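You operate a simulated robot arm through the tools that you are given. There is no shell and no other tool. Be economical: measure what you need, move in short steps, check, and stop when the job is done.

You run a simulated two-armed robot. Do the job below in one go: nothing can be reset, and whatever is moved stays where it is left.

## Task
On the top of the steel bench, fold the green cloth in half, so that it is half as long.
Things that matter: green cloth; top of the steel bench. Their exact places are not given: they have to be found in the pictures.

Only the result counts: the job must be done as asked and must still hold three seconds after the hand-in. Knocking over, shifting, dropping, spilling or breaking anything else fails it. Flat cloth is picked up by pressing the open fingertips on it (5 to 10 N) and closing them slowly along it; thin cloth reads only 2 to 8 mm in the jaws.

## Robot
Two 7-joint arms with two-finger parallel grippers on one trunk, on a base that drives. Base frame: it is fixed to the floor where the robot stands at the start and does not move with it; the origin is under the middle of the robot, x ahead of it, y to its left, z up. Lengths are in mm, angles in rad, forces in N, time in s.
The left shoulder is at the start at [70, 134, 1176], the right one opposite. Places, roughly: top of the steel bench [600, 200, 900]. Payload 1.57 kg a hand.
Tool frame (each hand has its own): the origin (TCP) lies between the finger pads and is the grasp point; the fingertips stand 30 mm ahead of it; z points along the fingers, y is the line along which they close. Largest opening 80 mm; finger width 17, thickness 12; the body of the gripper, 40 by 82 mm, starts 80 mm behind the TCP.
Orientation is that of the tool frame in the base frame, as [roll, pitch, yaw] about the fixed x, y, z axes, in that order (R = Rz(yaw) Ry(pitch) Rx(roll)). With the fingers straight down and closing along the base's y, the tool's x points along the base's -x, its y along +y and its z along -z.

## Interface
- The arms move only by the tool play_rows. It takes "left_steps", "right_steps" or both (then of equal length, played together; a hand with none holds still); each is a list of rows, each a list of 3 entries, a list of its own where there are three numbers: the shift along the base's x, y, z in mm, then the turn, a rotation vector about the base's x, y, z in rad, then the closure in counts, from 0 (fully open) to 255 (shut). In form: [[[dx, dy, dz], [ax, ay, az], fingers], ...]. A call has 1 to 20 rows; each row is the pose to reach, as a shift and turn from the pose commanded when the call began. Rows are played at 5 a second. More than 50 mm and 0.15 rad between two rows, or a gripper value outside its range, and nothing of the call is played. Where a pose cannot be reached the arm comes as near as it can. A force on the tool above 40 N (or 10 N above the force at the start of the call, whichever is more), or a blocked arm, ends the call early, and 0.2 s more pass. The fingers move at their own pace (about 153 mm/s each) and stop on an object; they squeeze with about 26 N. The grip force told is the motor's: it shows also when the fingers shut on nothing. Time passes only in rows, and 0.2 s behind the last, so rows that repeat a pose let the fingers close. It gives the time, the measured TCP pose, the force on the tool (base axes), the opening and the grip force at its end, in the units of the frame above (readings bear some noise).
- Cameras (640 x 400 px; columns grow to the right, rows downward): "scene" is now at [129.1, 7, 1386.5]; the picture's right is [0.09, -1.00, 0.00], its down [-0.73, -0.06, -0.68] and it looks along [0.68, 0.06, -0.73] (base axes); focal length 283 px, centre (320, 200). "left" rides on the left gripper at [72, 7, -122] in its tool frame; the picture's right is [-0.09, 1.00, 0.00], its down [-0.84, -0.08, -0.54] and it looks along [-0.54, -0.05, 0.84] (tool axes); focal length 238 px, centre (320, 200). "right" rides on the right gripper at [72, -7, -122] in its tool frame; the picture's right is [0.09, 1.00, 0.00], its down [-0.84, 0.08, -0.54] and it looks along [-0.54, 0.05, 0.84] (tool axes); focal length 238 px, centre (320, 200).
- grab_frame(camera): a new picture of that camera. No time passes.
- slide_trunk(by): slides the trunk up (or, below 0, down) by that many mm; the arms and the scene camera ride with it, the base frame stays. It gives what a move gives, with no picture.
- steer(legs): drives the robot by 1 to 6 legs, each [ahead, left, turn to the left] in mm, mm and rad, along the robot's own axes; the way and the turn of a leg run together, so that a leg with both is an arc; at most 1500 mm and 3.142 rad a leg. The arms and the cameras ride along, it lands a little off, and it stops where it bumps. It gives what a move gives.
- turn_head(pan, tilt): turns the head with the scene camera to pan (to the left, within 1.501 rad either way) and tilt (down, from -0.506 to 1.204), counted from straight ahead of the robot. It gives what a move gives.
- probe_pixels(camera, pixels): there is no depth. For up to 12 entries [column, row, z] of the newest picture of that camera ("zoom" is the newest enlarged one), the place [x, y] in the base frame at which the ray of that pixel passes the height z, good to about 2 mm. No time passes.
- inspect(camera, box): a new picture of the part [left, top, right, bottom] of that camera's present view, enlarged. No time passes.
- job_done(): hands the job in; it is judged then, once.

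Keep the steps short. Do not move on a guess: measure, check each grasp and each placing, and mend mistakes. In all there are 80 turns and 78 pictures (those below and enlarged ones count). Leave the grippers open and the arms clear of the work at the hand-in unless told otherwise, and finish with a single line.

The tools are called after "Emit:" as name(argument=value, ...) on one line, values as JSON. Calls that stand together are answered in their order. play_rows: Moves the arms, as the interface text tells. Its arguments: {"type":"object","properties":{"left_steps":{"type":"array","items":{"type":"array"}},"right_steps":{"type":"array","items":{"type":"array"}}},"required":[]} The other tools are called the same way: slide_trunk (by) slides the trunk up or down; steer (legs) drives the base; turn_head (pan, tilt) turns the head that bears the scene camera; grab_frame (camera) takes a picture; probe_pixels (camera, pixels) gives the place at which the rays of pixels pass given heights; inspect (camera, box) takes an enlarged picture of a part of a camera's view; job_done () hands the job in.

At the start:

```text
clock: 0.0
left_ee_pos: [476.0, 255.5, 1147.4]
left_tcp_rot: [3.14, 0.0, -3.141]
left_contact_force: [0.6, -0.3, 0.6]
left_grip_width: 80.1
left_grip_force: 0.1
right_ee_pos: [505.4, -189.7, 1079.9]
right_tcp_rot: [-3.142, 0.001, 3.14]
right_contact_force: [0.0, 1.1, 0.1]
right_grip_width: 79.9
right_grip_force: 0.0
trunk travel left (down, up): [-750.0, 190.0]
robot x, y, heading: [-3.1, 1.6, 0.007]
head pan, tilt: [0.087, 0.824]
```

scene: 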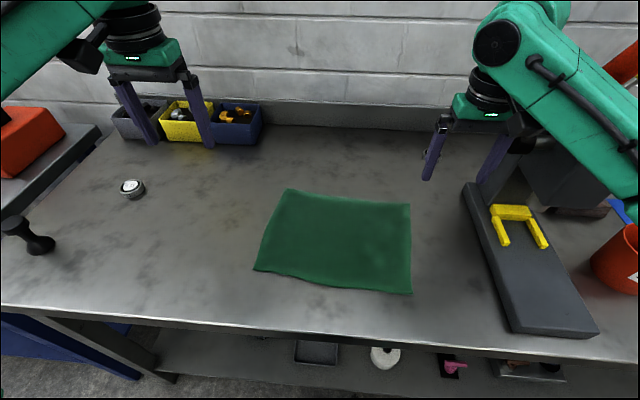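
right: 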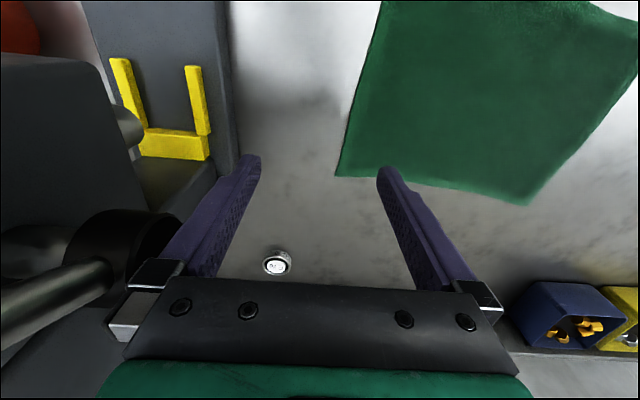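
left: 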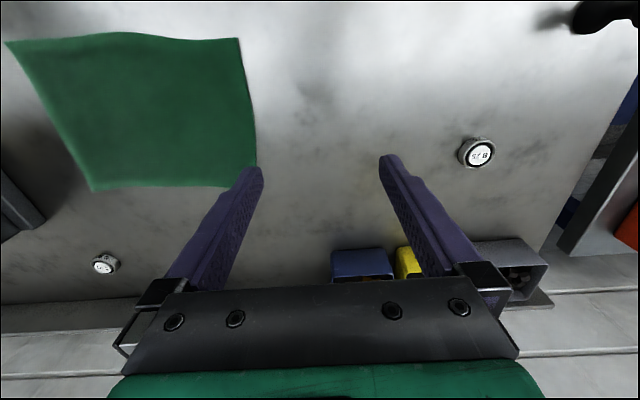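

The green cloth lies flat in the scene, with corners near (287,189), (410,204), (412,293) and (254,270). I'll probe these at two heights and compare them with the left camera to find the bench height.

Emit:
probe_pixels(camera="scene", pixels=[[287, 189, 850], [410, 204, 850], [412, 293, 850], [254, 270, 850], [287, 189, 900], [410, 204, 900], [412, 293, 900], [254, 270, 900]])

Emit:
probe_pixels(camera="left", pixels=[[256, 186, 850], [92, 191, 850], [5, 42, 850], [239, 38, 850], [256, 186, 900], [92, 191, 900], [5, 42, 900], [239, 38, 900]])

Emit:
probe_pixels(camera="right", pixels=[[336, 176, 850], [526, 205, 850], [381, 2, 850], [336, 176, 900], [526, 205, 900], [381, 2, 900]])

```text
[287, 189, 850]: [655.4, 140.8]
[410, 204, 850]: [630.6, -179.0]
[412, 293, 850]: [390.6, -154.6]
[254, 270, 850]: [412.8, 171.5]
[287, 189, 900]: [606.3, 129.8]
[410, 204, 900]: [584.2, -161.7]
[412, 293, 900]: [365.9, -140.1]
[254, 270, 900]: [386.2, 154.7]
```

```text
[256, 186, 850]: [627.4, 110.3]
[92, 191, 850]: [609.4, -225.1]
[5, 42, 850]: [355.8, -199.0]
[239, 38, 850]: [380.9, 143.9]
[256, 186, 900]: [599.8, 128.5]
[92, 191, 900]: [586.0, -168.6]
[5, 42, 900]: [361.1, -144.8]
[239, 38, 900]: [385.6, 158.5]
```

```text
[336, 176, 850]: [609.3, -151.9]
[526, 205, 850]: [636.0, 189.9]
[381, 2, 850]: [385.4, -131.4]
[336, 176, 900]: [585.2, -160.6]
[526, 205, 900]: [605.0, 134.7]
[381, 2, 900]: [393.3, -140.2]
```

Both views agree at z≈900. The corners are: far-left A(603,129), far-right B(585,-161), near-right C(366,-141) and near-left D(386,156). The long side is about 293 mm, along y, so I should fold the left short edge A-D over onto B-C. Before choosing a stance I'll look at the floor, the bench front and the left side.

Emit:
probe_pixels(camera="scene", pixels=[[320, 344, 900], [30, 305, 900], [600, 360, 900], [33, 245, 900], [133, 188, 900], [464, 190, 900], [510, 330, 900], [597, 333, 900]])

Emit:
turn_head(pan=0.9, tilt=1.0)

Emit:
grab_frame(camera="scene")

```text
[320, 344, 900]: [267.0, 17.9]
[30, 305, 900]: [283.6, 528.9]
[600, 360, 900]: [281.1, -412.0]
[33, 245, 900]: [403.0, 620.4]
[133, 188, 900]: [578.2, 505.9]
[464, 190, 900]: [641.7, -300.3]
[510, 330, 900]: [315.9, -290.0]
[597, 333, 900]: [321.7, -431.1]
```

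```text
clock: 1.1
left_ee_pos: [475.0, 254.5, 1148.4]
left_tcp_rot: [-3.141, 0.001, 3.141]
left_contact_force: [-0.8, 0.5, 0.4]
left_grip_width: 80.2
left_grip_force: 0.0
right_ee_pos: [504.5, -188.5, 1080.0]
right_tcp_rot: [3.141, 0.0, -3.14]
right_contact_force: [0.4, 0.5, 0.1]
right_grip_width: 80.1
right_grip_force: 0.0
trunk travel left (down, up): [-750.0, 190.0]
robot x, y, heading: [-0.1, 2.0, 0.003]
head pan, tilt: [0.901, 1.0]
```

```text
74 pictures are left
```

scene: 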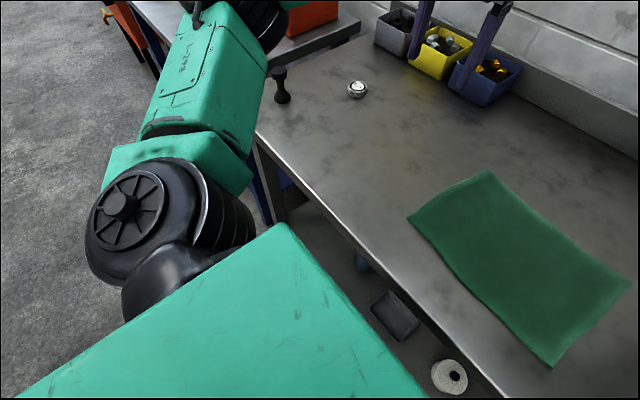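

The bench front is at x≈277 and the floor to the left is clear. The plan is to stand about 300 mm to the left, turned about 40° right, so the left hand reaches A and the right hand reaches D without the arms crossing. The base can then carry the held edge over to the right. I'll drive left first, then turn.

Emit:
steer(legs=[[0, 300, 0]])

Emit:
steer(legs=[[0, 0, -0.7]])

Emit:
turn_head(pan=0.3, tilt=0.8)

Emit:
grab_frame(camera="scene")

```text
clock: 3.2
left_ee_pos: [477.1, 550.6, 1148.2]
left_tcp_rot: [3.14, -0.001, 3.14]
left_contact_force: [-0.6, -0.3, 0.3]
left_grip_width: 79.9
left_grip_force: 0.1
right_ee_pos: [504.2, 107.4, 1080.2]
right_tcp_rot: [3.138, -0.001, 3.139]
right_contact_force: [0.0, -0.4, -0.3]
right_grip_width: 80.0
right_grip_force: 0.0
trunk travel left (down, up): [-750.0, 190.0]
robot x, y, heading: [-1.0, 301.1, -0.001]
head pan, tilt: [0.901, 1.0]
```

```text
clock: 5.5
left_ee_pos: [527.8, 189.2, 1147.6]
left_tcp_rot: [3.139, 0.0, 2.438]
left_contact_force: [-0.1, -0.4, 0.3]
left_grip_width: 79.9
left_grip_force: 0.1
right_ee_pos: [263.2, -171.4, 1080.4]
right_tcp_rot: [3.142, 0.001, 2.438]
right_contact_force: [0.1, 0.3, 0.9]
right_grip_width: 79.7
right_grip_force: 0.0
trunk travel left (down, up): [-750.0, 190.0]
robot x, y, heading: [0.2, 296.9, -0.703]
head pan, tilt: [0.901, 1.0]
```

```text
clock: 6.5
left_ee_pos: [527.8, 187.4, 1146.5]
left_tcp_rot: [3.141, -0.001, 2.438]
left_contact_force: [-0.9, 0.0, -0.4]
left_grip_width: 80.0
left_grip_force: 0.0
right_ee_pos: [263.3, -171.6, 1080.1]
right_tcp_rot: [3.14, -0.001, 2.439]
right_contact_force: [-0.2, 0.2, 0.3]
right_grip_width: 79.9
right_grip_force: 0.1
trunk travel left (down, up): [-750.0, 190.0]
robot x, y, heading: [0.1, 302.9, -0.701]
head pan, tilt: [0.3, 0.799]
```

```text
73 pictures are left
```

scene: 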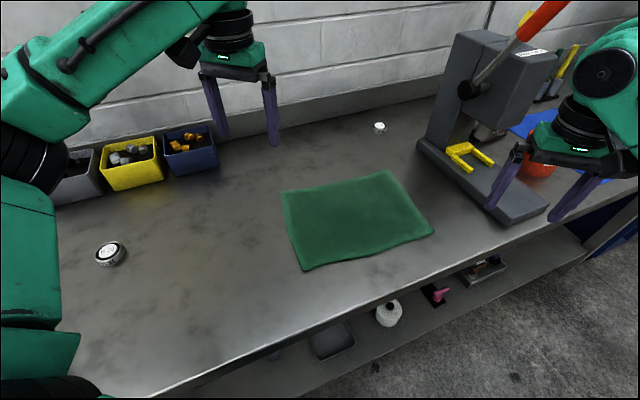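

The stance is good: robot at (0,303), heading -0.70. Now I'll bring both hands above the grip points near A and D at z≈1080, turned by -0.985 about z so the fingers close along the short edge.

Emit:
play_rows(left_steps=[[[5, -8, -8], [0, 0, -0.123], 0], [[10, -16, -17], [0, 0, -0.246], 0], [[16, -24, -25], [0, 0, -0.369], 0], [[21, -32, -33], [0, 0, -0.492], 0], [[26, -39, -42], [0, 0, -0.615], 0], [[31, -47, -50], [0, 0, -0.738], 0], [[37, -55, -58], [0, 0, -0.861], 0], [[42, -63, -67], [0, 0, -0.985], 0], [[42, -63, -67], [0, 0, -0.985], 0]], right_steps=[[[19, 39, 0], [0, 0, -0.123], 0], [[38, 79, 0], [0, 0, -0.246], 0], [[58, 118, 0], [0, 0, -0.369], 0], [[77, 157, 0], [0, 0, -0.492], 0], [[96, 197, 0], [0, 0, -0.615], 0], [[115, 236, 0], [0, 0, -0.738], 0], [[135, 276, 0], [0, 0, -0.861], 0], [[154, 315, 0], [0, 0, -0.985], 0], [[154, 315, 0], [0, 0, -0.985], 0]])

Emit:
grab_frame(camera="scene")

Emit:
grab_frame(camera="left")

Emit:
grab_frame(camera="right")

```text
clock: 8.4
left_ee_pos: [569.5, 121.9, 1081.0]
left_tcp_rot: [-3.141, -0.003, 1.453]
left_contact_force: [0.7, -0.2, 0.2]
left_grip_width: 80.1
left_grip_force: 0.0
right_ee_pos: [415.9, 141.2, 1080.3]
right_tcp_rot: [-3.141, 0.0, 1.451]
right_contact_force: [0.2, 0.3, -0.4]
right_grip_width: 80.1
right_grip_force: 0.0
trunk travel left (down, up): [-750.0, 190.0]
robot x, y, heading: [-3.3, 297.3, -0.697]
head pan, tilt: [0.3, 0.799]
```

```text
72 pictures are left
```

scene: 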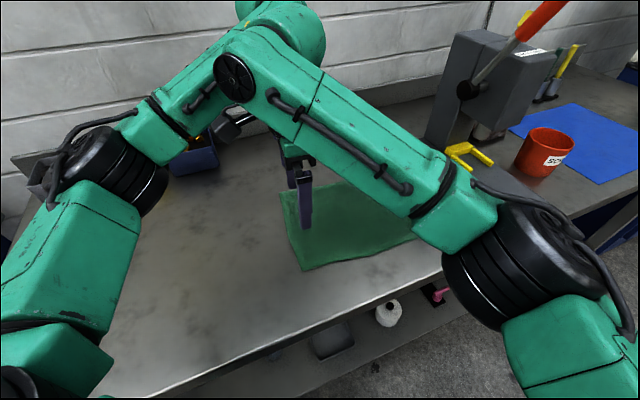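

```text
71 pictures are left
```

left: 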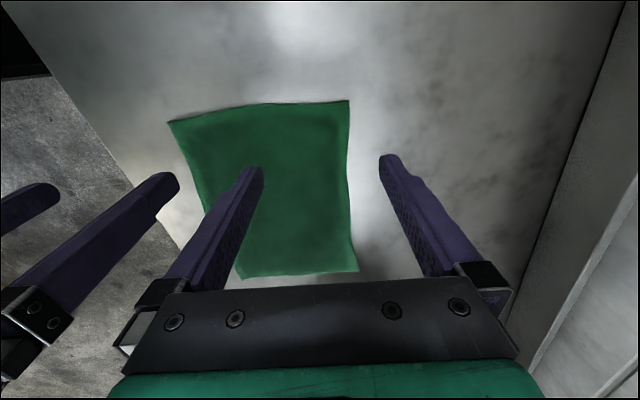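

```text
70 pictures are left
```

right: 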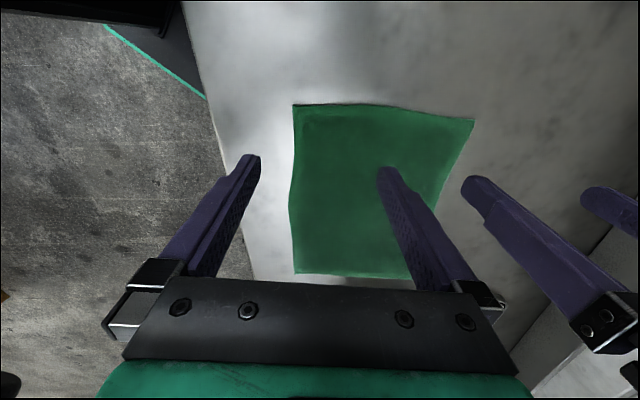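

The arms don't cross and both hands are in place. In these pictures up is +y and right is +x. I'll probe the corners from both hand cameras.

Emit:
probe_pixels(camera="left", pixels=[[349, 101, 901], [168, 122, 901], [260, 105, 901], [358, 271, 901], [242, 279, 901], [349, 101, 930]])

Emit:
probe_pixels(camera="right", pixels=[[293, 106, 901], [474, 119, 901], [380, 106, 901], [295, 273, 901], [293, 106, 930]])

```text
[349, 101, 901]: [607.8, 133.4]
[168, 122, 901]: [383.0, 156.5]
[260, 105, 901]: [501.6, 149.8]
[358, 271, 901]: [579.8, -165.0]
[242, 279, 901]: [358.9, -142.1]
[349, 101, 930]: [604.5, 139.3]
```

```text
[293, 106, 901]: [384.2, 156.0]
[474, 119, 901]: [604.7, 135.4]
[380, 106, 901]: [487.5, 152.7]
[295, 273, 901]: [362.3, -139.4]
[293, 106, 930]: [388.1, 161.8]
```

The corners are refined: A(606,134), D(384,156), B(581,-163), C(362,-140). I'll lower both hands to z≈940 (tips near 910) with the jaws half open at 40 mm.

Emit:
play_rows(left_steps=[[[3, 8, -40], [0, 0, 0], 128], [[3, 8, -80], [0, 0, 0], 128], [[3, 8, -120], [0, 0, 0], 128], [[3, 8, -140], [0, 0, 0], 128], [[3, 8, -140], [0, 0, 0], 128]], right_steps=[[[2, 5, -40], [0, 0, 0], 128], [[2, 5, -80], [0, 0, 0], 128], [[2, 5, -120], [0, 0, 0], 128], [[2, 5, -140], [0, 0, 0], 128], [[2, 5, -140], [0, 0, 0], 128]])

Emit:
grab_frame(camera="left")

Emit:
grab_frame(camera="right")

```text
clock: 9.7
left_ee_pos: [572.2, 132.1, 940.6]
left_tcp_rot: [3.141, 0.0, 1.454]
left_contact_force: [0.4, -0.3, 0.9]
left_grip_width: 39.9
left_grip_force: 0.1
right_ee_pos: [418.9, 147.6, 940.0]
right_tcp_rot: [3.14, 0.001, 1.454]
right_contact_force: [0.0, 0.0, -0.5]
right_grip_width: 39.7
right_grip_force: 0.2
trunk travel left (down, up): [-750.0, 190.0]
robot x, y, heading: [2.1, 300.4, -0.705]
head pan, tilt: [0.3, 0.799]
```

```text
69 pictures are left
```

left: 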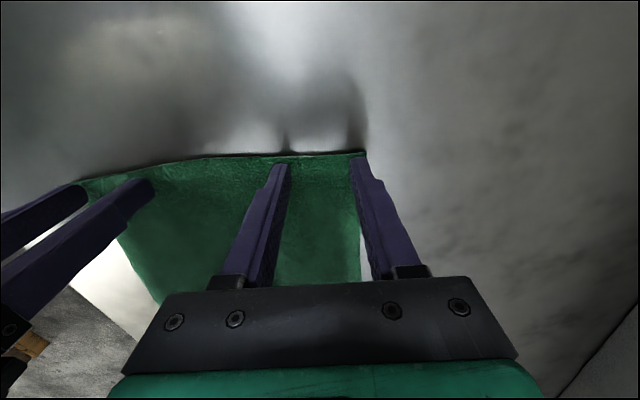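

```text
68 pictures are left
```

right: 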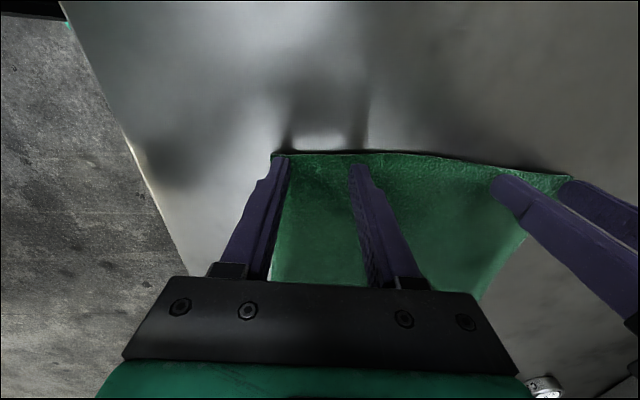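

Emit:
probe_pixels(camera="left", pixels=[[365, 152, 901], [320, 154, 901], [286, 155, 901], [357, 158, 910], [285, 164, 910]])

Emit:
probe_pixels(camera="right", pixels=[[273, 154, 901], [320, 152, 901], [356, 152, 901], [283, 158, 910], [356, 165, 910]])

```text
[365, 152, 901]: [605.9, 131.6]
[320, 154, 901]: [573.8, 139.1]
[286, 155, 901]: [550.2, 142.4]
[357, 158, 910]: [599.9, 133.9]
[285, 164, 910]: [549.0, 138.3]
```

```text
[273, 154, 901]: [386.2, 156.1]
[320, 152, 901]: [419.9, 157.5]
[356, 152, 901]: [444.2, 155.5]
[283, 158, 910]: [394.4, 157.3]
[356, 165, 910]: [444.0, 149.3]
```

The edge is at y≈140 under the left hand and y≈157 under the right. I'll shift both hands 6 mm inward and lower them slowly until they touch.

Emit:
play_rows(left_steps=[[[-6, -1, 0], [0, 0, 0], 128], [[-6, -1, -5], [0, 0, 0], 128], [[-6, -1, -8], [0, 0, 0], 128], [[-6, -1, -10], [0, 0, 0], 128], [[-6, -1, -10], [0, 0, 0], 128]], right_steps=[[[6, 0, 0], [0, 0, 0], 128], [[6, 0, -5], [0, 0, 0], 128], [[6, 0, -8], [0, 0, 0], 128], [[6, 0, -10], [0, 0, 0], 128], [[6, 0, -10], [0, 0, 0], 128]])

```text
clock: 10.8
left_ee_pos: [565.4, 132.2, 933.4]
left_tcp_rot: [3.138, 0.0, 1.454]
left_contact_force: [0.5, -1.1, 5.3]
left_grip_width: 39.8
left_grip_force: 0.0
right_ee_pos: [424.9, 137.8, 934.0]
right_tcp_rot: [3.133, 0.017, 1.435]
right_contact_force: [5.1, 1.0, 26.6]
right_grip_width: 38.2
right_grip_force: 0.1
trunk travel left (down, up): [-750.0, 190.0]
robot x, y, heading: [2.1, 299.7, -0.702]
head pan, tilt: [0.3, 0.799]
```

Contact comes at z≈933. The right hand reads 26 N and has slid 10 mm in y, so I'll raise it slightly and look.

Emit:
play_rows(left_steps=[[[0, 0, 0], [0, 0, 0], 128], [[0, 0, 8], [0, 0, 0], 128], [[0, 0, 8], [0, 0, 0], 128]], right_steps=[[[0, 0, 4], [0, 0, 0], 128], [[0, 0, 10], [0, 0, 0], 128], [[0, 0, 10], [0, 0, 0], 128]])

Emit:
grab_frame(camera="right")

Emit:
grab_frame(camera="scene")

```text
clock: 11.7
left_ee_pos: [566.6, 130.2, 938.3]
left_tcp_rot: [-3.142, 0.001, 1.453]
left_contact_force: [0.0, 0.0, 0.3]
left_grip_width: 39.6
left_grip_force: 0.0
right_ee_pos: [422.1, 137.6, 932.7]
right_tcp_rot: [-3.13, 0.01, 1.437]
right_contact_force: [-0.6, 0.6, 2.6]
right_grip_width: 39.6
right_grip_force: 0.2
trunk travel left (down, up): [-750.0, 190.0]
robot x, y, heading: [-2.7, 299.8, -0.7]
head pan, tilt: [0.3, 0.799]
```

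```text
67 pictures are left
```

right: 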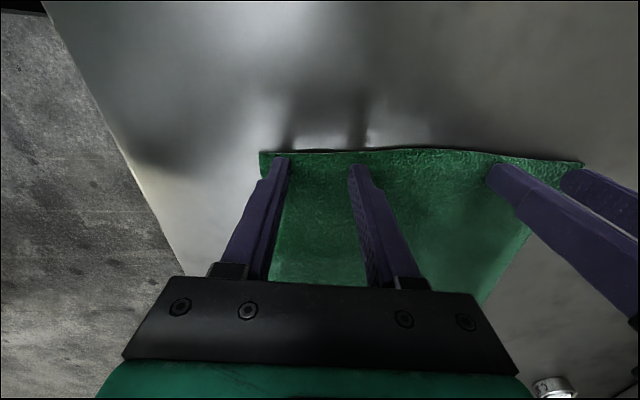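

```text
66 pictures are left
```

scene: 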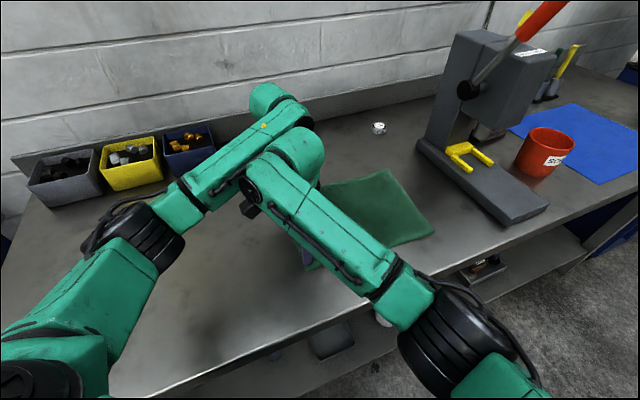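

The right wrist is rubbing against the left one. I'll raise both hands, then lean them apart about the closing axis (left top to +y, right top to -y) and widen their spacing.

Emit:
play_rows(right_steps=[[[0, -10, 15], [0, 0, 0], 128], [[-8, -16, 30], [0.1, -0.012, 0], 128], [[-13, -6, 60], [0.199, -0.023, 0], 160], [[-13, -6, 60], [0.199, -0.023, 0], 160], [[-13, -6, 60], [0.199, -0.023, 0], 160]], left_steps=[[[0, 4, 30], [0, 0, 0], 128], [[5, 4, 60], [-0.1, 0.012, 0], 128], [[12, 4, 60], [-0.199, 0.023, 0], 160], [[12, 4, 60], [-0.199, 0.023, 0], 160], [[12, 4, 60], [-0.199, 0.023, 0], 160]])

Emit:
grab_frame(camera="left")

Emit:
grab_frame(camera="right")

Emit:
grab_frame(camera="scene")

```text
clock: 12.8
left_ee_pos: [579.1, 134.7, 1000.1]
left_tcp_rot: [-3.141, 0.2, 1.455]
left_contact_force: [0.3, 0.3, 0.0]
left_grip_width: 30.0
left_grip_force: 0.1
right_ee_pos: [412.3, 142.9, 999.6]
right_tcp_rot: [3.14, -0.202, 1.453]
right_contact_force: [0.9, 0.2, 0.5]
right_grip_width: 29.7
right_grip_force: 0.0
trunk travel left (down, up): [-750.0, 190.0]
robot x, y, heading: [-0.6, 303.5, -0.699]
head pan, tilt: [0.3, 0.799]
```

```text
65 pictures are left
```

left: 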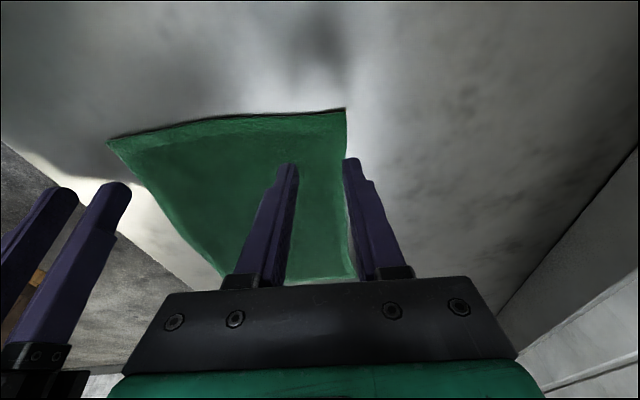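

```text
64 pictures are left
```

right: 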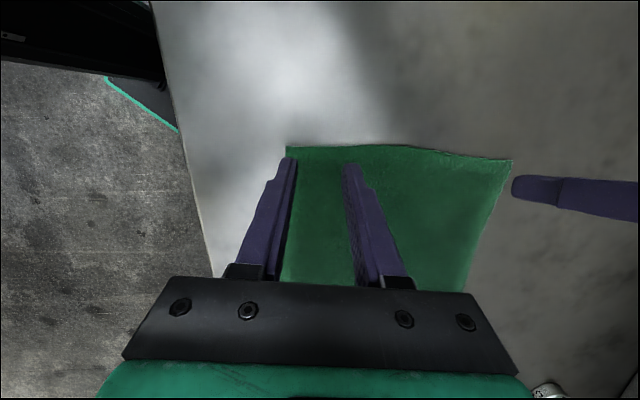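

```text
63 pictures are left
```

scene: 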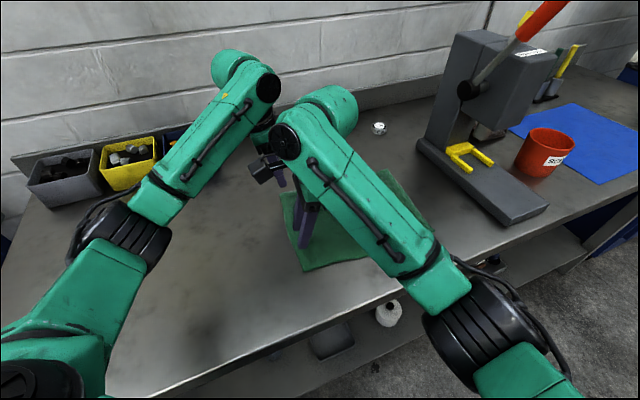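

The arms are clearly apart now. I'll probe the corners and edges again.

Emit:
probe_pixels(camera="left", pixels=[[345, 109, 901], [108, 140, 901], [320, 112, 901], [250, 118, 901]])

Emit:
probe_pixels(camera="right", pixels=[[286, 147, 901], [511, 159, 901], [320, 146, 901], [380, 146, 901]])

```text
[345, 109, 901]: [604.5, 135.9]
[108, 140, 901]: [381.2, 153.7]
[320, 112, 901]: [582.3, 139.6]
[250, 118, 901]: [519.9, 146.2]
```

```text
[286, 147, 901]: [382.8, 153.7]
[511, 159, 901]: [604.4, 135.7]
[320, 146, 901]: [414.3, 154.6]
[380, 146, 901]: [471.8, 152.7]
```

Left tip is about 11 mm inside the edge, right about 6. I'll reduce each lean to 0.1 so the tips press flatter, and lower both hands close to contact.

Emit:
play_rows(left_steps=[[[0, -1, -30], [0.1, -0.012, 0], 160], [[0, -1, -55], [0.1, -0.012, 0], 160], [[0, -1, -62], [0.1, -0.012, 0], 160], [[0, -1, -66], [0.1, -0.012, 0], 160], [[0, -1, -68], [0.1, -0.012, 0], 160], [[0, -1, -68], [0.1, -0.012, 0], 160]], right_steps=[[[0, 1, -30], [-0.1, 0.012, 0], 160], [[0, 1, -55], [-0.1, 0.012, 0], 160], [[0, 1, -62], [-0.1, 0.012, 0], 160], [[0, 1, -66], [-0.1, 0.012, 0], 160], [[0, 1, -68], [-0.1, 0.012, 0], 160], [[0, 1, -68], [-0.1, 0.012, 0], 160]])

Emit:
grab_frame(camera="left")

Emit:
grab_frame(camera="right")

```text
clock: 14.2
left_ee_pos: [577.8, 133.5, 932.8]
left_tcp_rot: [3.138, 0.1, 1.452]
left_contact_force: [1.6, 0.1, 8.4]
left_grip_width: 29.3
left_grip_force: 0.0
right_ee_pos: [411.8, 142.8, 933.2]
right_tcp_rot: [3.138, -0.097, 1.45]
right_contact_force: [3.0, -0.8, 9.9]
right_grip_width: 29.6
right_grip_force: 0.0
trunk travel left (down, up): [-750.0, 190.0]
robot x, y, heading: [2.2, 297.5, -0.706]
head pan, tilt: [0.3, 0.799]
```

```text
62 pictures are left
```

left: 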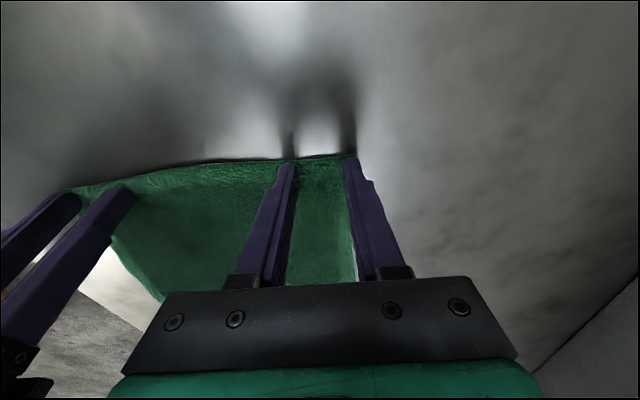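

```text
61 pictures are left
```

right: 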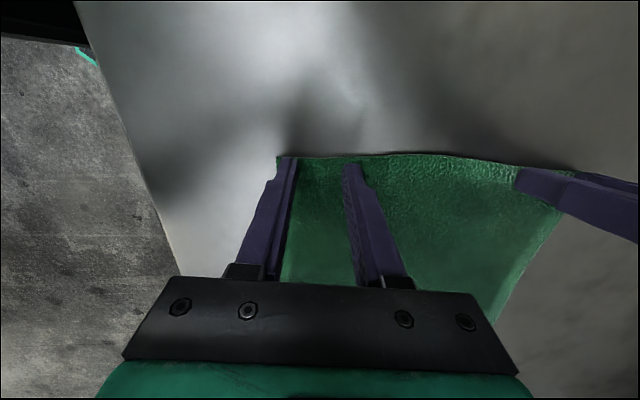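

Both tips press with 8–10 N, right at the corners and just inside the edge. Now I'll close them slowly along the cloth.

Emit:
play_rows(left_steps=[[[0, 0, 0], [0, 0, 0], 170], [[0, 0, 0], [0, 0, 0], 180], [[0, 0, 0], [0, 0, 0], 190], [[0, 0, 0], [0, 0, 0], 200], [[0, 0, 0], [0, 0, 0], 210], [[0, 0, 0], [0, 0, 0], 220], [[0, 0, 0], [0, 0, 0], 230], [[0, 0, 0], [0, 0, 0], 240], [[0, 0, 0], [0, 0, 0], 255], [[0, 0, 0], [0, 0, 0], 255], [[0, 0, 0], [0, 0, 0], 255]], right_steps=[[[0, 0, 0], [0, 0, 0], 170], [[0, 0, 0], [0, 0, 0], 180], [[0, 0, 0], [0, 0, 0], 190], [[0, 0, 0], [0, 0, 0], 200], [[0, 0, 0], [0, 0, 0], 210], [[0, 0, 0], [0, 0, 0], 220], [[0, 0, 0], [0, 0, 0], 230], [[0, 0, 0], [0, 0, 0], 240], [[0, 0, 0], [0, 0, 0], 255], [[0, 0, 0], [0, 0, 0], 255], [[0, 0, 0], [0, 0, 0], 255]])

Emit:
grab_frame(camera="left")

Emit:
grab_frame(camera="right")

```text
clock: 16.6
left_ee_pos: [575.7, 134.9, 933.4]
left_tcp_rot: [3.138, 0.098, 1.454]
left_contact_force: [-0.2, 1.2, 6.5]
left_grip_width: 0.0
left_grip_force: 21.1
right_ee_pos: [409.0, 143.0, 932.1]
right_tcp_rot: [-3.141, -0.098, 1.453]
right_contact_force: [0.3, -0.3, 16.8]
right_grip_width: 3.5
right_grip_force: 24.9
trunk travel left (down, up): [-750.0, 190.0]
robot x, y, heading: [0.5, 296.8, -0.697]
head pan, tilt: [0.3, 0.799]
```

```text
60 pictures are left
```

left: 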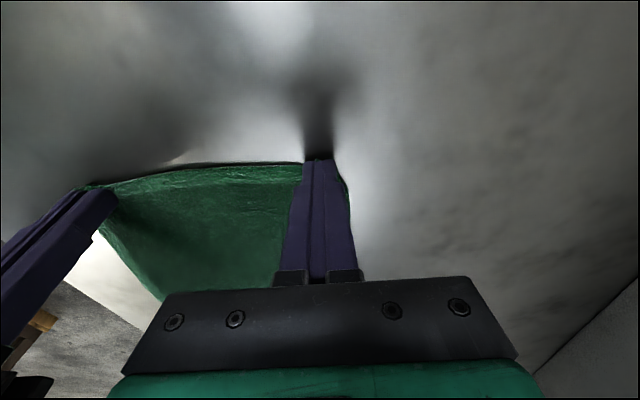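

```text
59 pictures are left
```

right: 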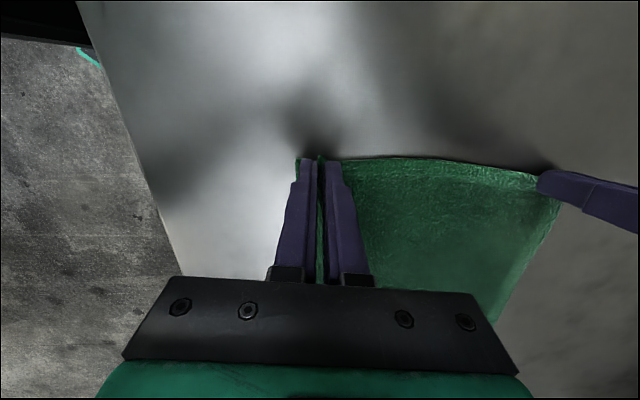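

The right hand has the cloth (3.5 mm), but the left shut on nothing. I'll lift the left, reopen it, check, and retry further in and flatter.

Emit:
play_rows(left_steps=[[[0, 0, 10], [0, 0, 0], 255], [[0, 0, 20], [0.05, -0.006, 0], 140], [[-4, -8, 20], [0.1, -0.012, 0], 140], [[-4, -8, 20], [0.1, -0.012, 0], 140]], right_steps=[[[0, 0, 1], [0, 0, 0], 255], [[0, 0, 3], [0, 0, 0], 255], [[0, 0, 3], [0, 0, 0], 255], [[0, 0, 3], [0, 0, 0], 255]])

Emit:
grab_frame(camera="left")

```text
clock: 17.6
left_ee_pos: [571.3, 127.7, 953.2]
left_tcp_rot: [3.139, 0.001, 1.454]
left_contact_force: [-0.6, -0.4, -0.4]
left_grip_width: 36.1
left_grip_force: 0.1
right_ee_pos: [406.7, 131.0, 932.7]
right_tcp_rot: [-3.138, -0.08, 1.432]
right_contact_force: [-2.2, 4.5, 25.3]
right_grip_width: 3.6
right_grip_force: 24.2
trunk travel left (down, up): [-750.0, 190.0]
robot x, y, heading: [3.1, 296.6, -0.707]
head pan, tilt: [0.3, 0.799]
```

```text
58 pictures are left
```

left: 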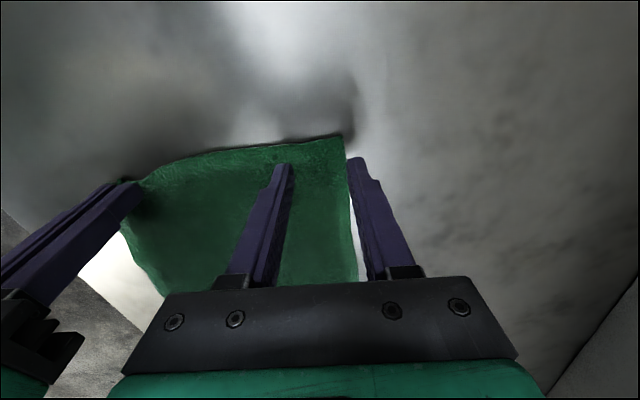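

With no lean the left wrist pushes the right one again. The right hand already holds cloth, so I'll lift it a little and lean it further away.

Emit:
play_rows(right_steps=[[[0, -12, 10], [0.05, -0.006, 0], 255], [[-3, -22, 25], [0.15, -0.017, 0], 255], [[-3, -26, 35], [0.2, -0.023, 0], 255], [[-3, -26, 35], [0.2, -0.023, 0], 255], [[-3, -26, 35], [0.2, -0.023, 0], 255]])

Emit:
grab_frame(camera="left")

Emit:
grab_frame(camera="scene")

```text
clock: 18.9
left_ee_pos: [576.1, 125.0, 950.8]
left_tcp_rot: [3.141, -0.002, 1.454]
left_contact_force: [0.3, 0.4, 0.0]
left_grip_width: 36.0
left_grip_force: 0.1
right_ee_pos: [409.3, 117.0, 971.4]
right_tcp_rot: [-3.138, -0.302, 1.453]
right_contact_force: [-0.1, 0.4, 0.2]
right_grip_width: 3.5
right_grip_force: 25.3
trunk travel left (down, up): [-750.0, 190.0]
robot x, y, heading: [1.3, 299.2, -0.7]
head pan, tilt: [0.3, 0.799]
```

```text
57 pictures are left
```

left: 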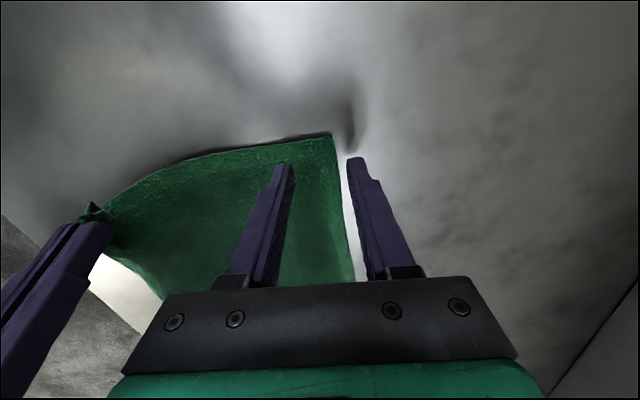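

```text
56 pictures are left
```

scene: 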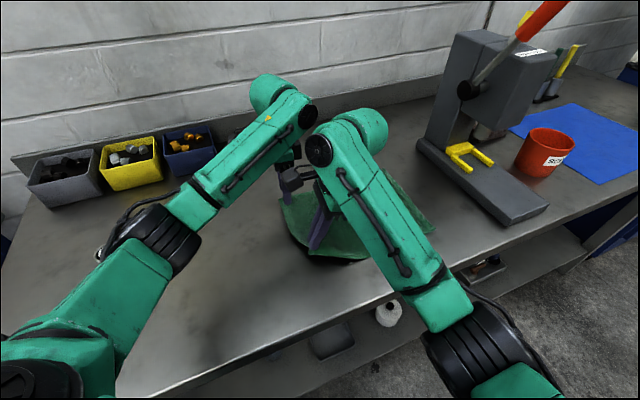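

The right hand keeps its grip and the arms are apart. I'll measure corner A, now at (331,132), along with its edges.

Emit:
probe_pixels(camera="left", pixels=[[331, 133, 901], [300, 139, 901], [270, 145, 901], [341, 190, 901], [290, 168, 922], [348, 165, 922]])

```text
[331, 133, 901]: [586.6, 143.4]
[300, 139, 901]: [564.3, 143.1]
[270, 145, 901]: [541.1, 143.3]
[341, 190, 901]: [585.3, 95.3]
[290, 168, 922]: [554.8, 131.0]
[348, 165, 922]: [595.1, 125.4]
```

Emit:
play_rows(left_steps=[[[-17, 8, 0], [0, 0, 0], 155], [[-17, 8, -10], [0, 0, 0], 155], [[-17, 8, -17], [0, 0, 0], 155], [[-17, 8, -20], [0, 0, 0], 155], [[-17, 8, -22], [0, 0, 0], 155], [[-17, 8, -22], [0, 0, 0], 155]])

Emit:
grab_frame(camera="left")

```text
clock: 20.2
left_ee_pos: [555.8, 134.5, 933.3]
left_tcp_rot: [3.133, 0.003, 1.455]
left_contact_force: [5.8, -0.9, 25.8]
left_grip_width: 30.1
left_grip_force: 0.0
right_ee_pos: [406.1, 117.5, 972.5]
right_tcp_rot: [3.141, -0.299, 1.455]
right_contact_force: [0.2, 0.1, -0.2]
right_grip_width: 3.3
right_grip_force: 24.7
trunk travel left (down, up): [-750.0, 190.0]
robot x, y, heading: [1.1, 300.9, -0.702]
head pan, tilt: [0.3, 0.799]
```

```text
55 pictures are left
```

left: 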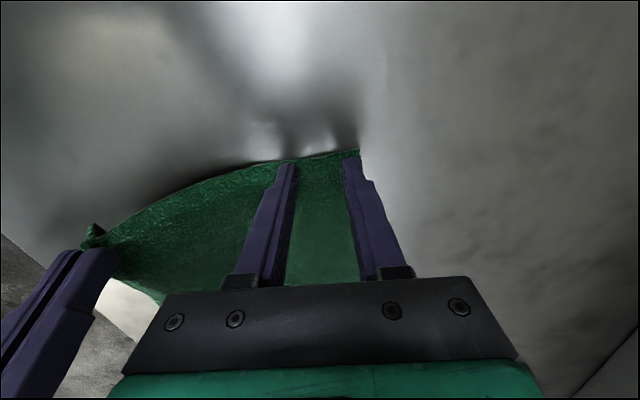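

The tips are well placed, but 26 N is too much. I'll ease up 2.5 mm and then close slowly.

Emit:
play_rows(left_steps=[[[0, 0, 2.5], [0, 0, 0], 155], [[0, 0, 2.5], [0, 0, 0], 155]])

```text
clock: 20.9
left_ee_pos: [555.8, 133.9, 932.3]
left_tcp_rot: [3.139, 0.001, 1.454]
left_contact_force: [3.5, -1.5, 21.1]
left_grip_width: 30.4
left_grip_force: 0.0
right_ee_pos: [407.3, 117.4, 970.7]
right_tcp_rot: [3.139, -0.299, 1.455]
right_contact_force: [0.8, 0.4, -0.2]
right_grip_width: 3.8
right_grip_force: 24.5
trunk travel left (down, up): [-750.0, 190.0]
robot x, y, heading: [2.9, 297.9, -0.704]
head pan, tilt: [0.3, 0.799]
```

Emit:
play_rows(left_steps=[[[0, 0, 1.5], [0, 0, 0], 155], [[0, 0, 1.5], [0, 0, 0], 165], [[0, 0, 1.5], [0, 0, 0], 175], [[0, 0, 1.5], [0, 0, 0], 185], [[0, 0, 1.5], [0, 0, 0], 195], [[0, 0, 1.5], [0, 0, 0], 205], [[0, 0, 1.5], [0, 0, 0], 215], [[0, 0, 1.5], [0, 0, 0], 225], [[0, 0, 1.5], [0, 0, 0], 235], [[0, 0, 1.5], [0, 0, 0], 245], [[0, 0, 1.5], [0, 0, 0], 255], [[0, 0, 1.5], [0, 0, 0], 255], [[0, 0, 1.5], [0, 0, 0], 255]])

Emit:
grab_frame(camera="left")

```text
clock: 23.6
left_ee_pos: [557.0, 134.0, 933.1]
left_tcp_rot: [3.141, -0.001, 1.454]
left_contact_force: [-2.4, 0.1, 7.0]
left_grip_width: 4.0
left_grip_force: 24.4
right_ee_pos: [409.5, 117.4, 970.2]
right_tcp_rot: [-3.14, -0.301, 1.455]
right_contact_force: [3.0, 0.1, -1.4]
right_grip_width: 3.6
right_grip_force: 24.1
trunk travel left (down, up): [-750.0, 190.0]
robot x, y, heading: [6.2, 300.9, -0.705]
head pan, tilt: [0.3, 0.799]
```

```text
54 pictures are left
```

left: 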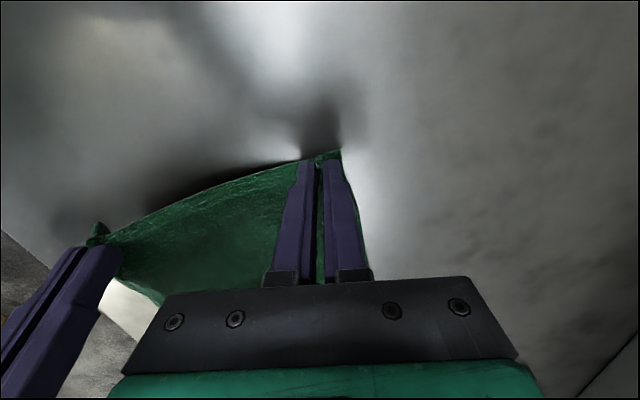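

Both hands now hold cloth (4.0 and 3.6 mm). I'll lift the edge along an arc to TCP z≈1010.

Emit:
play_rows(left_steps=[[[0, -2, 20], [0, 0, 0], 255], [[0, -8, 40], [0, 0, 0], 255], [[0, -15, 60], [0, 0, 0], 255], [[0, -24, 77], [0, 0, 0], 255], [[0, -24, 77], [0, 0, 0], 255]], right_steps=[[[-1, 2, 10], [0, 0, 0], 255], [[-2, 3, 20], [0, 0, 0], 255], [[-3, 4, 30], [0, 0, 0], 255], [[-5, 5, 39], [0, 0, 0], 255], [[-5, 5, 39], [0, 0, 0], 255]])

Emit:
grab_frame(camera="scene")

Emit:
grab_frame(camera="left")

Emit:
grab_frame(camera="right")

```text
clock: 24.9
left_ee_pos: [558.0, 109.1, 1010.2]
left_tcp_rot: [-3.141, -0.001, 1.454]
left_contact_force: [-1.2, -0.6, -0.2]
left_grip_width: 3.8
left_grip_force: 24.7
right_ee_pos: [404.8, 121.6, 1008.3]
right_tcp_rot: [-3.141, -0.3, 1.454]
right_contact_force: [2.6, -0.3, 0.1]
right_grip_width: 3.5
right_grip_force: 23.7
trunk travel left (down, up): [-750.0, 190.0]
robot x, y, heading: [0.3, 302.1, -0.7]
head pan, tilt: [0.3, 0.799]
```

```text
53 pictures are left
```

scene: 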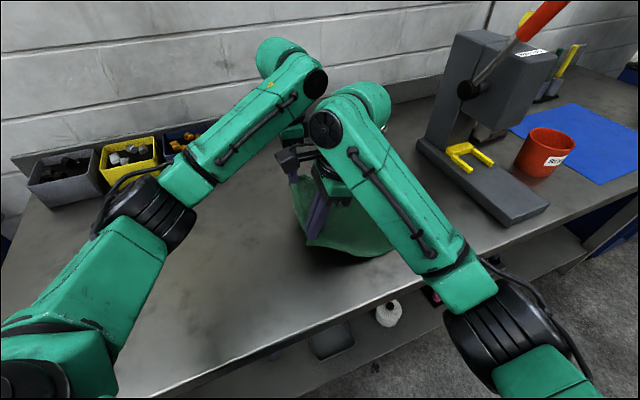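

```text
52 pictures are left
```

left: 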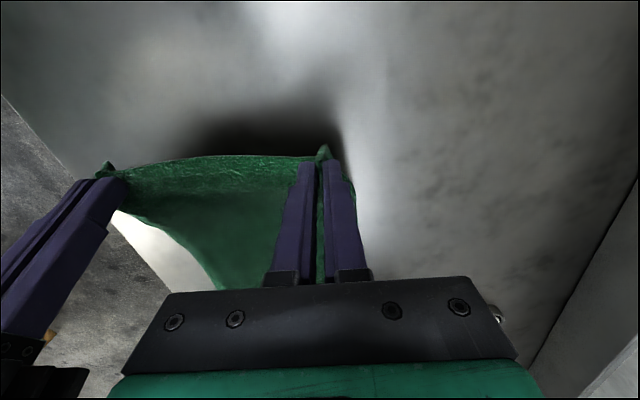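

```text
51 pictures are left
```

right: 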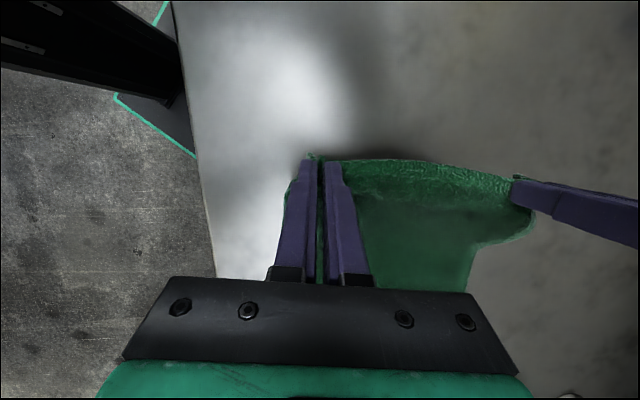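

The edge is lifted nicely with both grips solid. I'll continue the arc: arms go up and 60 mm right, then the base carries the edge about 90 mm along -y.

Emit:
play_rows(left_steps=[[[0, -15, 15], [0, 0, 0], 255], [[0, -30, 28], [0, 0, 0], 255], [[0, -45, 38], [0, 0, 0], 255], [[0, -60, 44], [0, 0, 0], 255], [[0, -60, 44], [0, 0, 0], 255]], right_steps=[[[-1, -15, 15], [0, 0, 0], 255], [[-2, -30, 28], [0, 0, 0], 255], [[-3, -45, 38], [0, 0, 0], 255], [[-3, -60, 44], [0, 0, 0], 255], [[-3, -60, 44], [0, 0, 0], 255]])

Emit:
steer(legs=[[58, -69, 0]])

Emit:
grab_frame(camera="scene")

Emit:
grab_frame(camera="right")

```text
clock: 26.1
left_ee_pos: [558.7, 49.2, 1054.7]
left_tcp_rot: [-3.139, 0.0, 1.455]
left_contact_force: [-4.8, 0.6, 0.2]
left_grip_width: 3.9
left_grip_force: 24.8
right_ee_pos: [401.5, 65.1, 1052.7]
right_tcp_rot: [-3.139, -0.301, 1.452]
right_contact_force: [5.1, 0.2, -0.3]
right_grip_width: 3.7
right_grip_force: 24.1
trunk travel left (down, up): [-750.0, 190.0]
robot x, y, heading: [-0.8, 296.9, -0.707]
head pan, tilt: [0.3, 0.799]
```

```text
clock: 27.2
left_ee_pos: [557.2, -38.0, 1055.2]
left_tcp_rot: [-3.14, -0.002, 1.453]
left_contact_force: [-5.6, 0.7, 0.4]
left_grip_width: 3.9
left_grip_force: 25.0
right_ee_pos: [401.2, -26.1, 1053.7]
right_tcp_rot: [3.141, -0.3, 1.453]
right_contact_force: [5.6, -0.7, 0.0]
right_grip_width: 3.5
right_grip_force: 23.9
trunk travel left (down, up): [-750.0, 190.0]
robot x, y, heading: [1.7, 211.5, -0.699]
head pan, tilt: [0.3, 0.799]
```

```text
50 pictures are left
```

scene: 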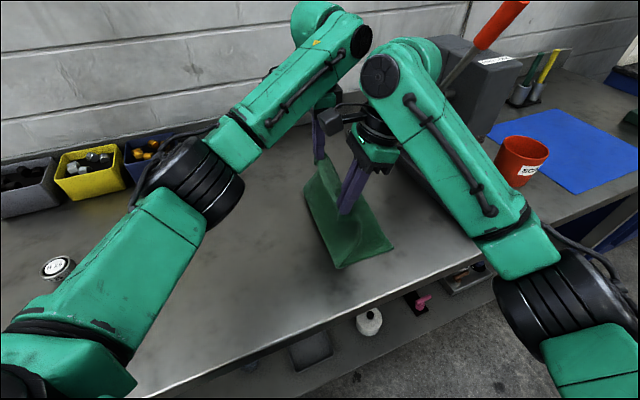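

```text
49 pictures are left
```

right: 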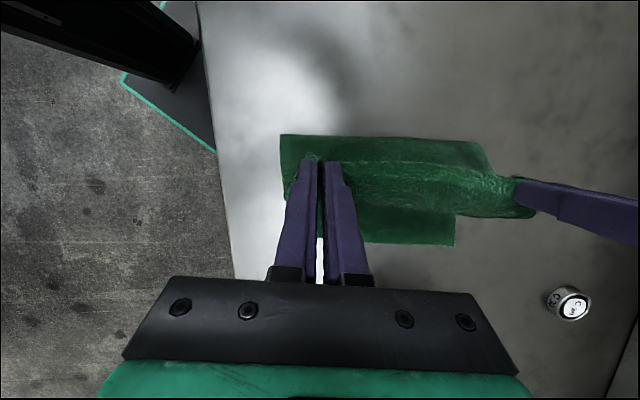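

The fold is forming cleanly. I'll probe the fold line (281,135)–(480,142) and the lower far corner B (455,245) from the right camera.

Emit:
probe_pixels(camera="right", pixels=[[281, 135, 905], [480, 142, 905], [455, 245, 901], [380, 242, 901]])

Emit:
inspect(camera="scene", box=[260, 120, 440, 290])

Emit:
grab_frame(camera="left")

```text
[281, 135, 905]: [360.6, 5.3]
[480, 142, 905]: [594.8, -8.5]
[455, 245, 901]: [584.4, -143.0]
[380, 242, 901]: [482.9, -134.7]
```

```text
2.35 times, centred on (350, 205) of scene
```

zoom: 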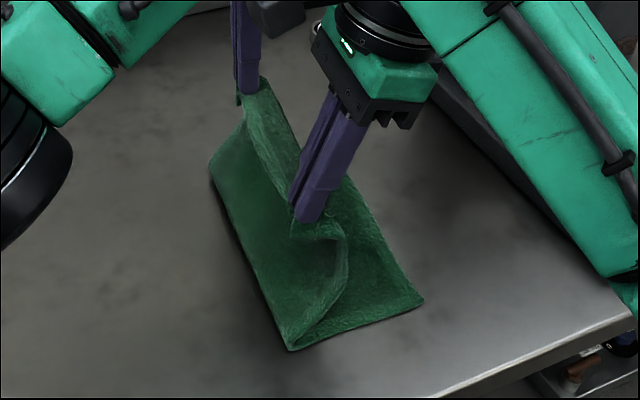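

```text
47 pictures are left
```

left: 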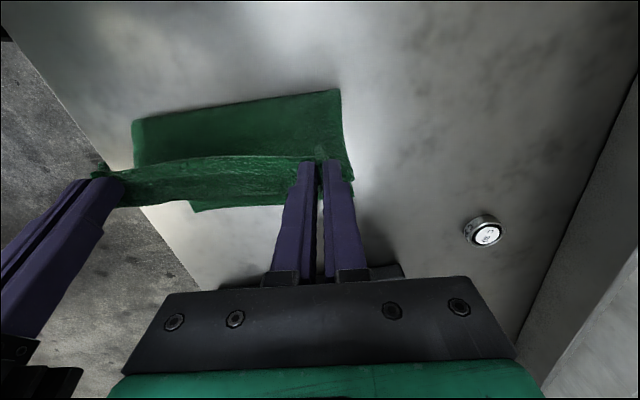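

Emit:
probe_pixels(camera="zoom", pixels=[[423, 302, 901], [290, 350, 903], [212, 175, 903], [350, 180, 901]])

Emit:
probe_pixels(camera="left", pixels=[[192, 211, 901], [134, 120, 904], [340, 91, 904], [353, 180, 901]])

```text
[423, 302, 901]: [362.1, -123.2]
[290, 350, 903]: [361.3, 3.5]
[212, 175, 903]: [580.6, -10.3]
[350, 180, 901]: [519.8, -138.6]
```

```text
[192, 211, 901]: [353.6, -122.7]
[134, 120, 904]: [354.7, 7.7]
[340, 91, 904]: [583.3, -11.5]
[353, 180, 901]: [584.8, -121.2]
```

The lower edge is now at C(361,-123) and B(584,-143), about 18 mm further left. So the targets are left tip (554,-131) and right tip (390,-117). I'll lower 20 mm, then drive 45 mm more to the right.

Emit:
play_rows(left_steps=[[[0, -5, -10], [0, 0, 0], 255], [[0, -10, -20], [0, 0, 0], 255], [[0, -10, -20], [0, 0, 0], 255]], right_steps=[[[-1, -5, -10], [0, 0, 0], 255], [[-2, -12, -20], [0, 0, 0], 255], [[-2, -12, -20], [0, 0, 0], 255]])

Emit:
steer(legs=[[29, -34, 0]])

Emit:
grab_frame(camera="scene")

Emit:
grab_frame(camera="left")

```text
clock: 28.0
left_ee_pos: [556.3, -49.9, 1033.5]
left_tcp_rot: [3.14, -0.001, 1.455]
left_contact_force: [-6.7, 0.6, -0.7]
left_grip_width: 4.0
left_grip_force: 24.4
right_ee_pos: [398.6, -39.1, 1033.3]
right_tcp_rot: [-3.141, -0.302, 1.456]
right_contact_force: [5.5, 0.2, -0.1]
right_grip_width: 3.5
right_grip_force: 24.1
trunk travel left (down, up): [-750.0, 190.0]
robot x, y, heading: [-1.2, 209.5, -0.701]
head pan, tilt: [0.3, 0.799]
```

```text
clock: 28.9
left_ee_pos: [556.8, -89.9, 1035.9]
left_tcp_rot: [3.139, 0.003, 1.455]
left_contact_force: [-7.6, 1.2, 0.2]
left_grip_width: 4.1
left_grip_force: 24.7
right_ee_pos: [399.3, -77.8, 1035.8]
right_tcp_rot: [3.141, -0.298, 1.456]
right_contact_force: [7.7, -0.8, 1.1]
right_grip_width: 3.7
right_grip_force: 24.6
trunk travel left (down, up): [-750.0, 190.0]
robot x, y, heading: [1.8, 163.5, -0.697]
head pan, tilt: [0.3, 0.799]
```

```text
46 pictures are left
```

scene: 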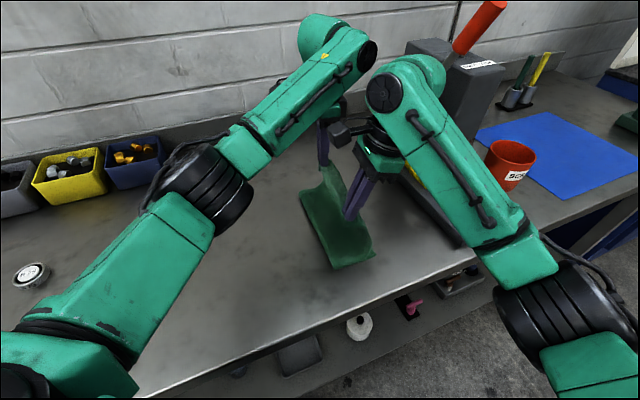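

```text
45 pictures are left
```

left: 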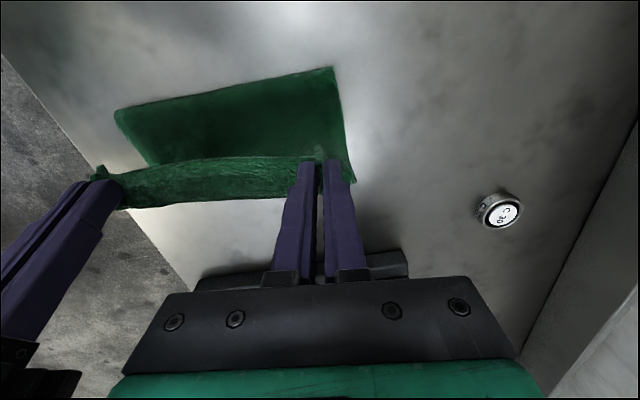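

Emit:
grab_frame(camera="right")

Emit:
probe_pixels(camera="left", pixels=[[115, 110, 904], [332, 68, 904], [353, 178, 901]])

```text
44 pictures are left
```

right: 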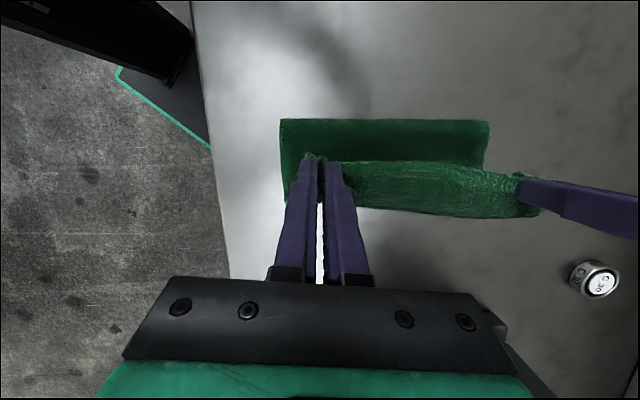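

```text
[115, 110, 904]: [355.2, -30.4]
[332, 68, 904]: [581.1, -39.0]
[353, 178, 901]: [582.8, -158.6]
```

Emit:
inspect(camera="scene", box=[270, 140, 430, 290])

Emit:
probe_pixels(camera="right", pixels=[[281, 120, 904], [488, 122, 904], [286, 200, 901], [420, 214, 980]])

```text
2.67 times, centred on (350, 215) of scene
```

zoom: 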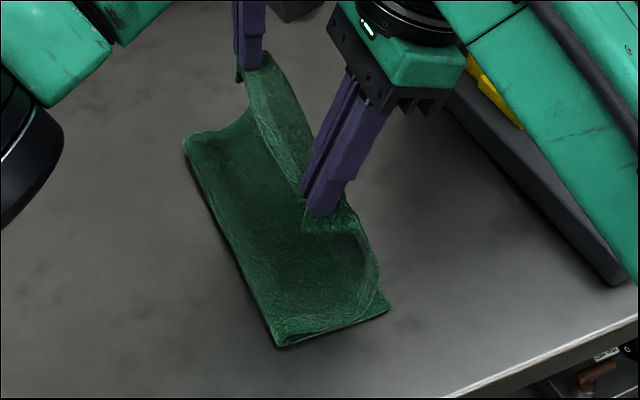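

```text
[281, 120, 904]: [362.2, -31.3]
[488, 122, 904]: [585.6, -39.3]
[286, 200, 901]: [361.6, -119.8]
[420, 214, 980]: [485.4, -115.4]
```

Emit:
probe_pixels(camera="zoom", pixels=[[388, 309, 901], [275, 347, 901], [184, 140, 904], [360, 215, 901]])

```text
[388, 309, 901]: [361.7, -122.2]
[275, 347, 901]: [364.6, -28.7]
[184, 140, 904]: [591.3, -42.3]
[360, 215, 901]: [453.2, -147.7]
```

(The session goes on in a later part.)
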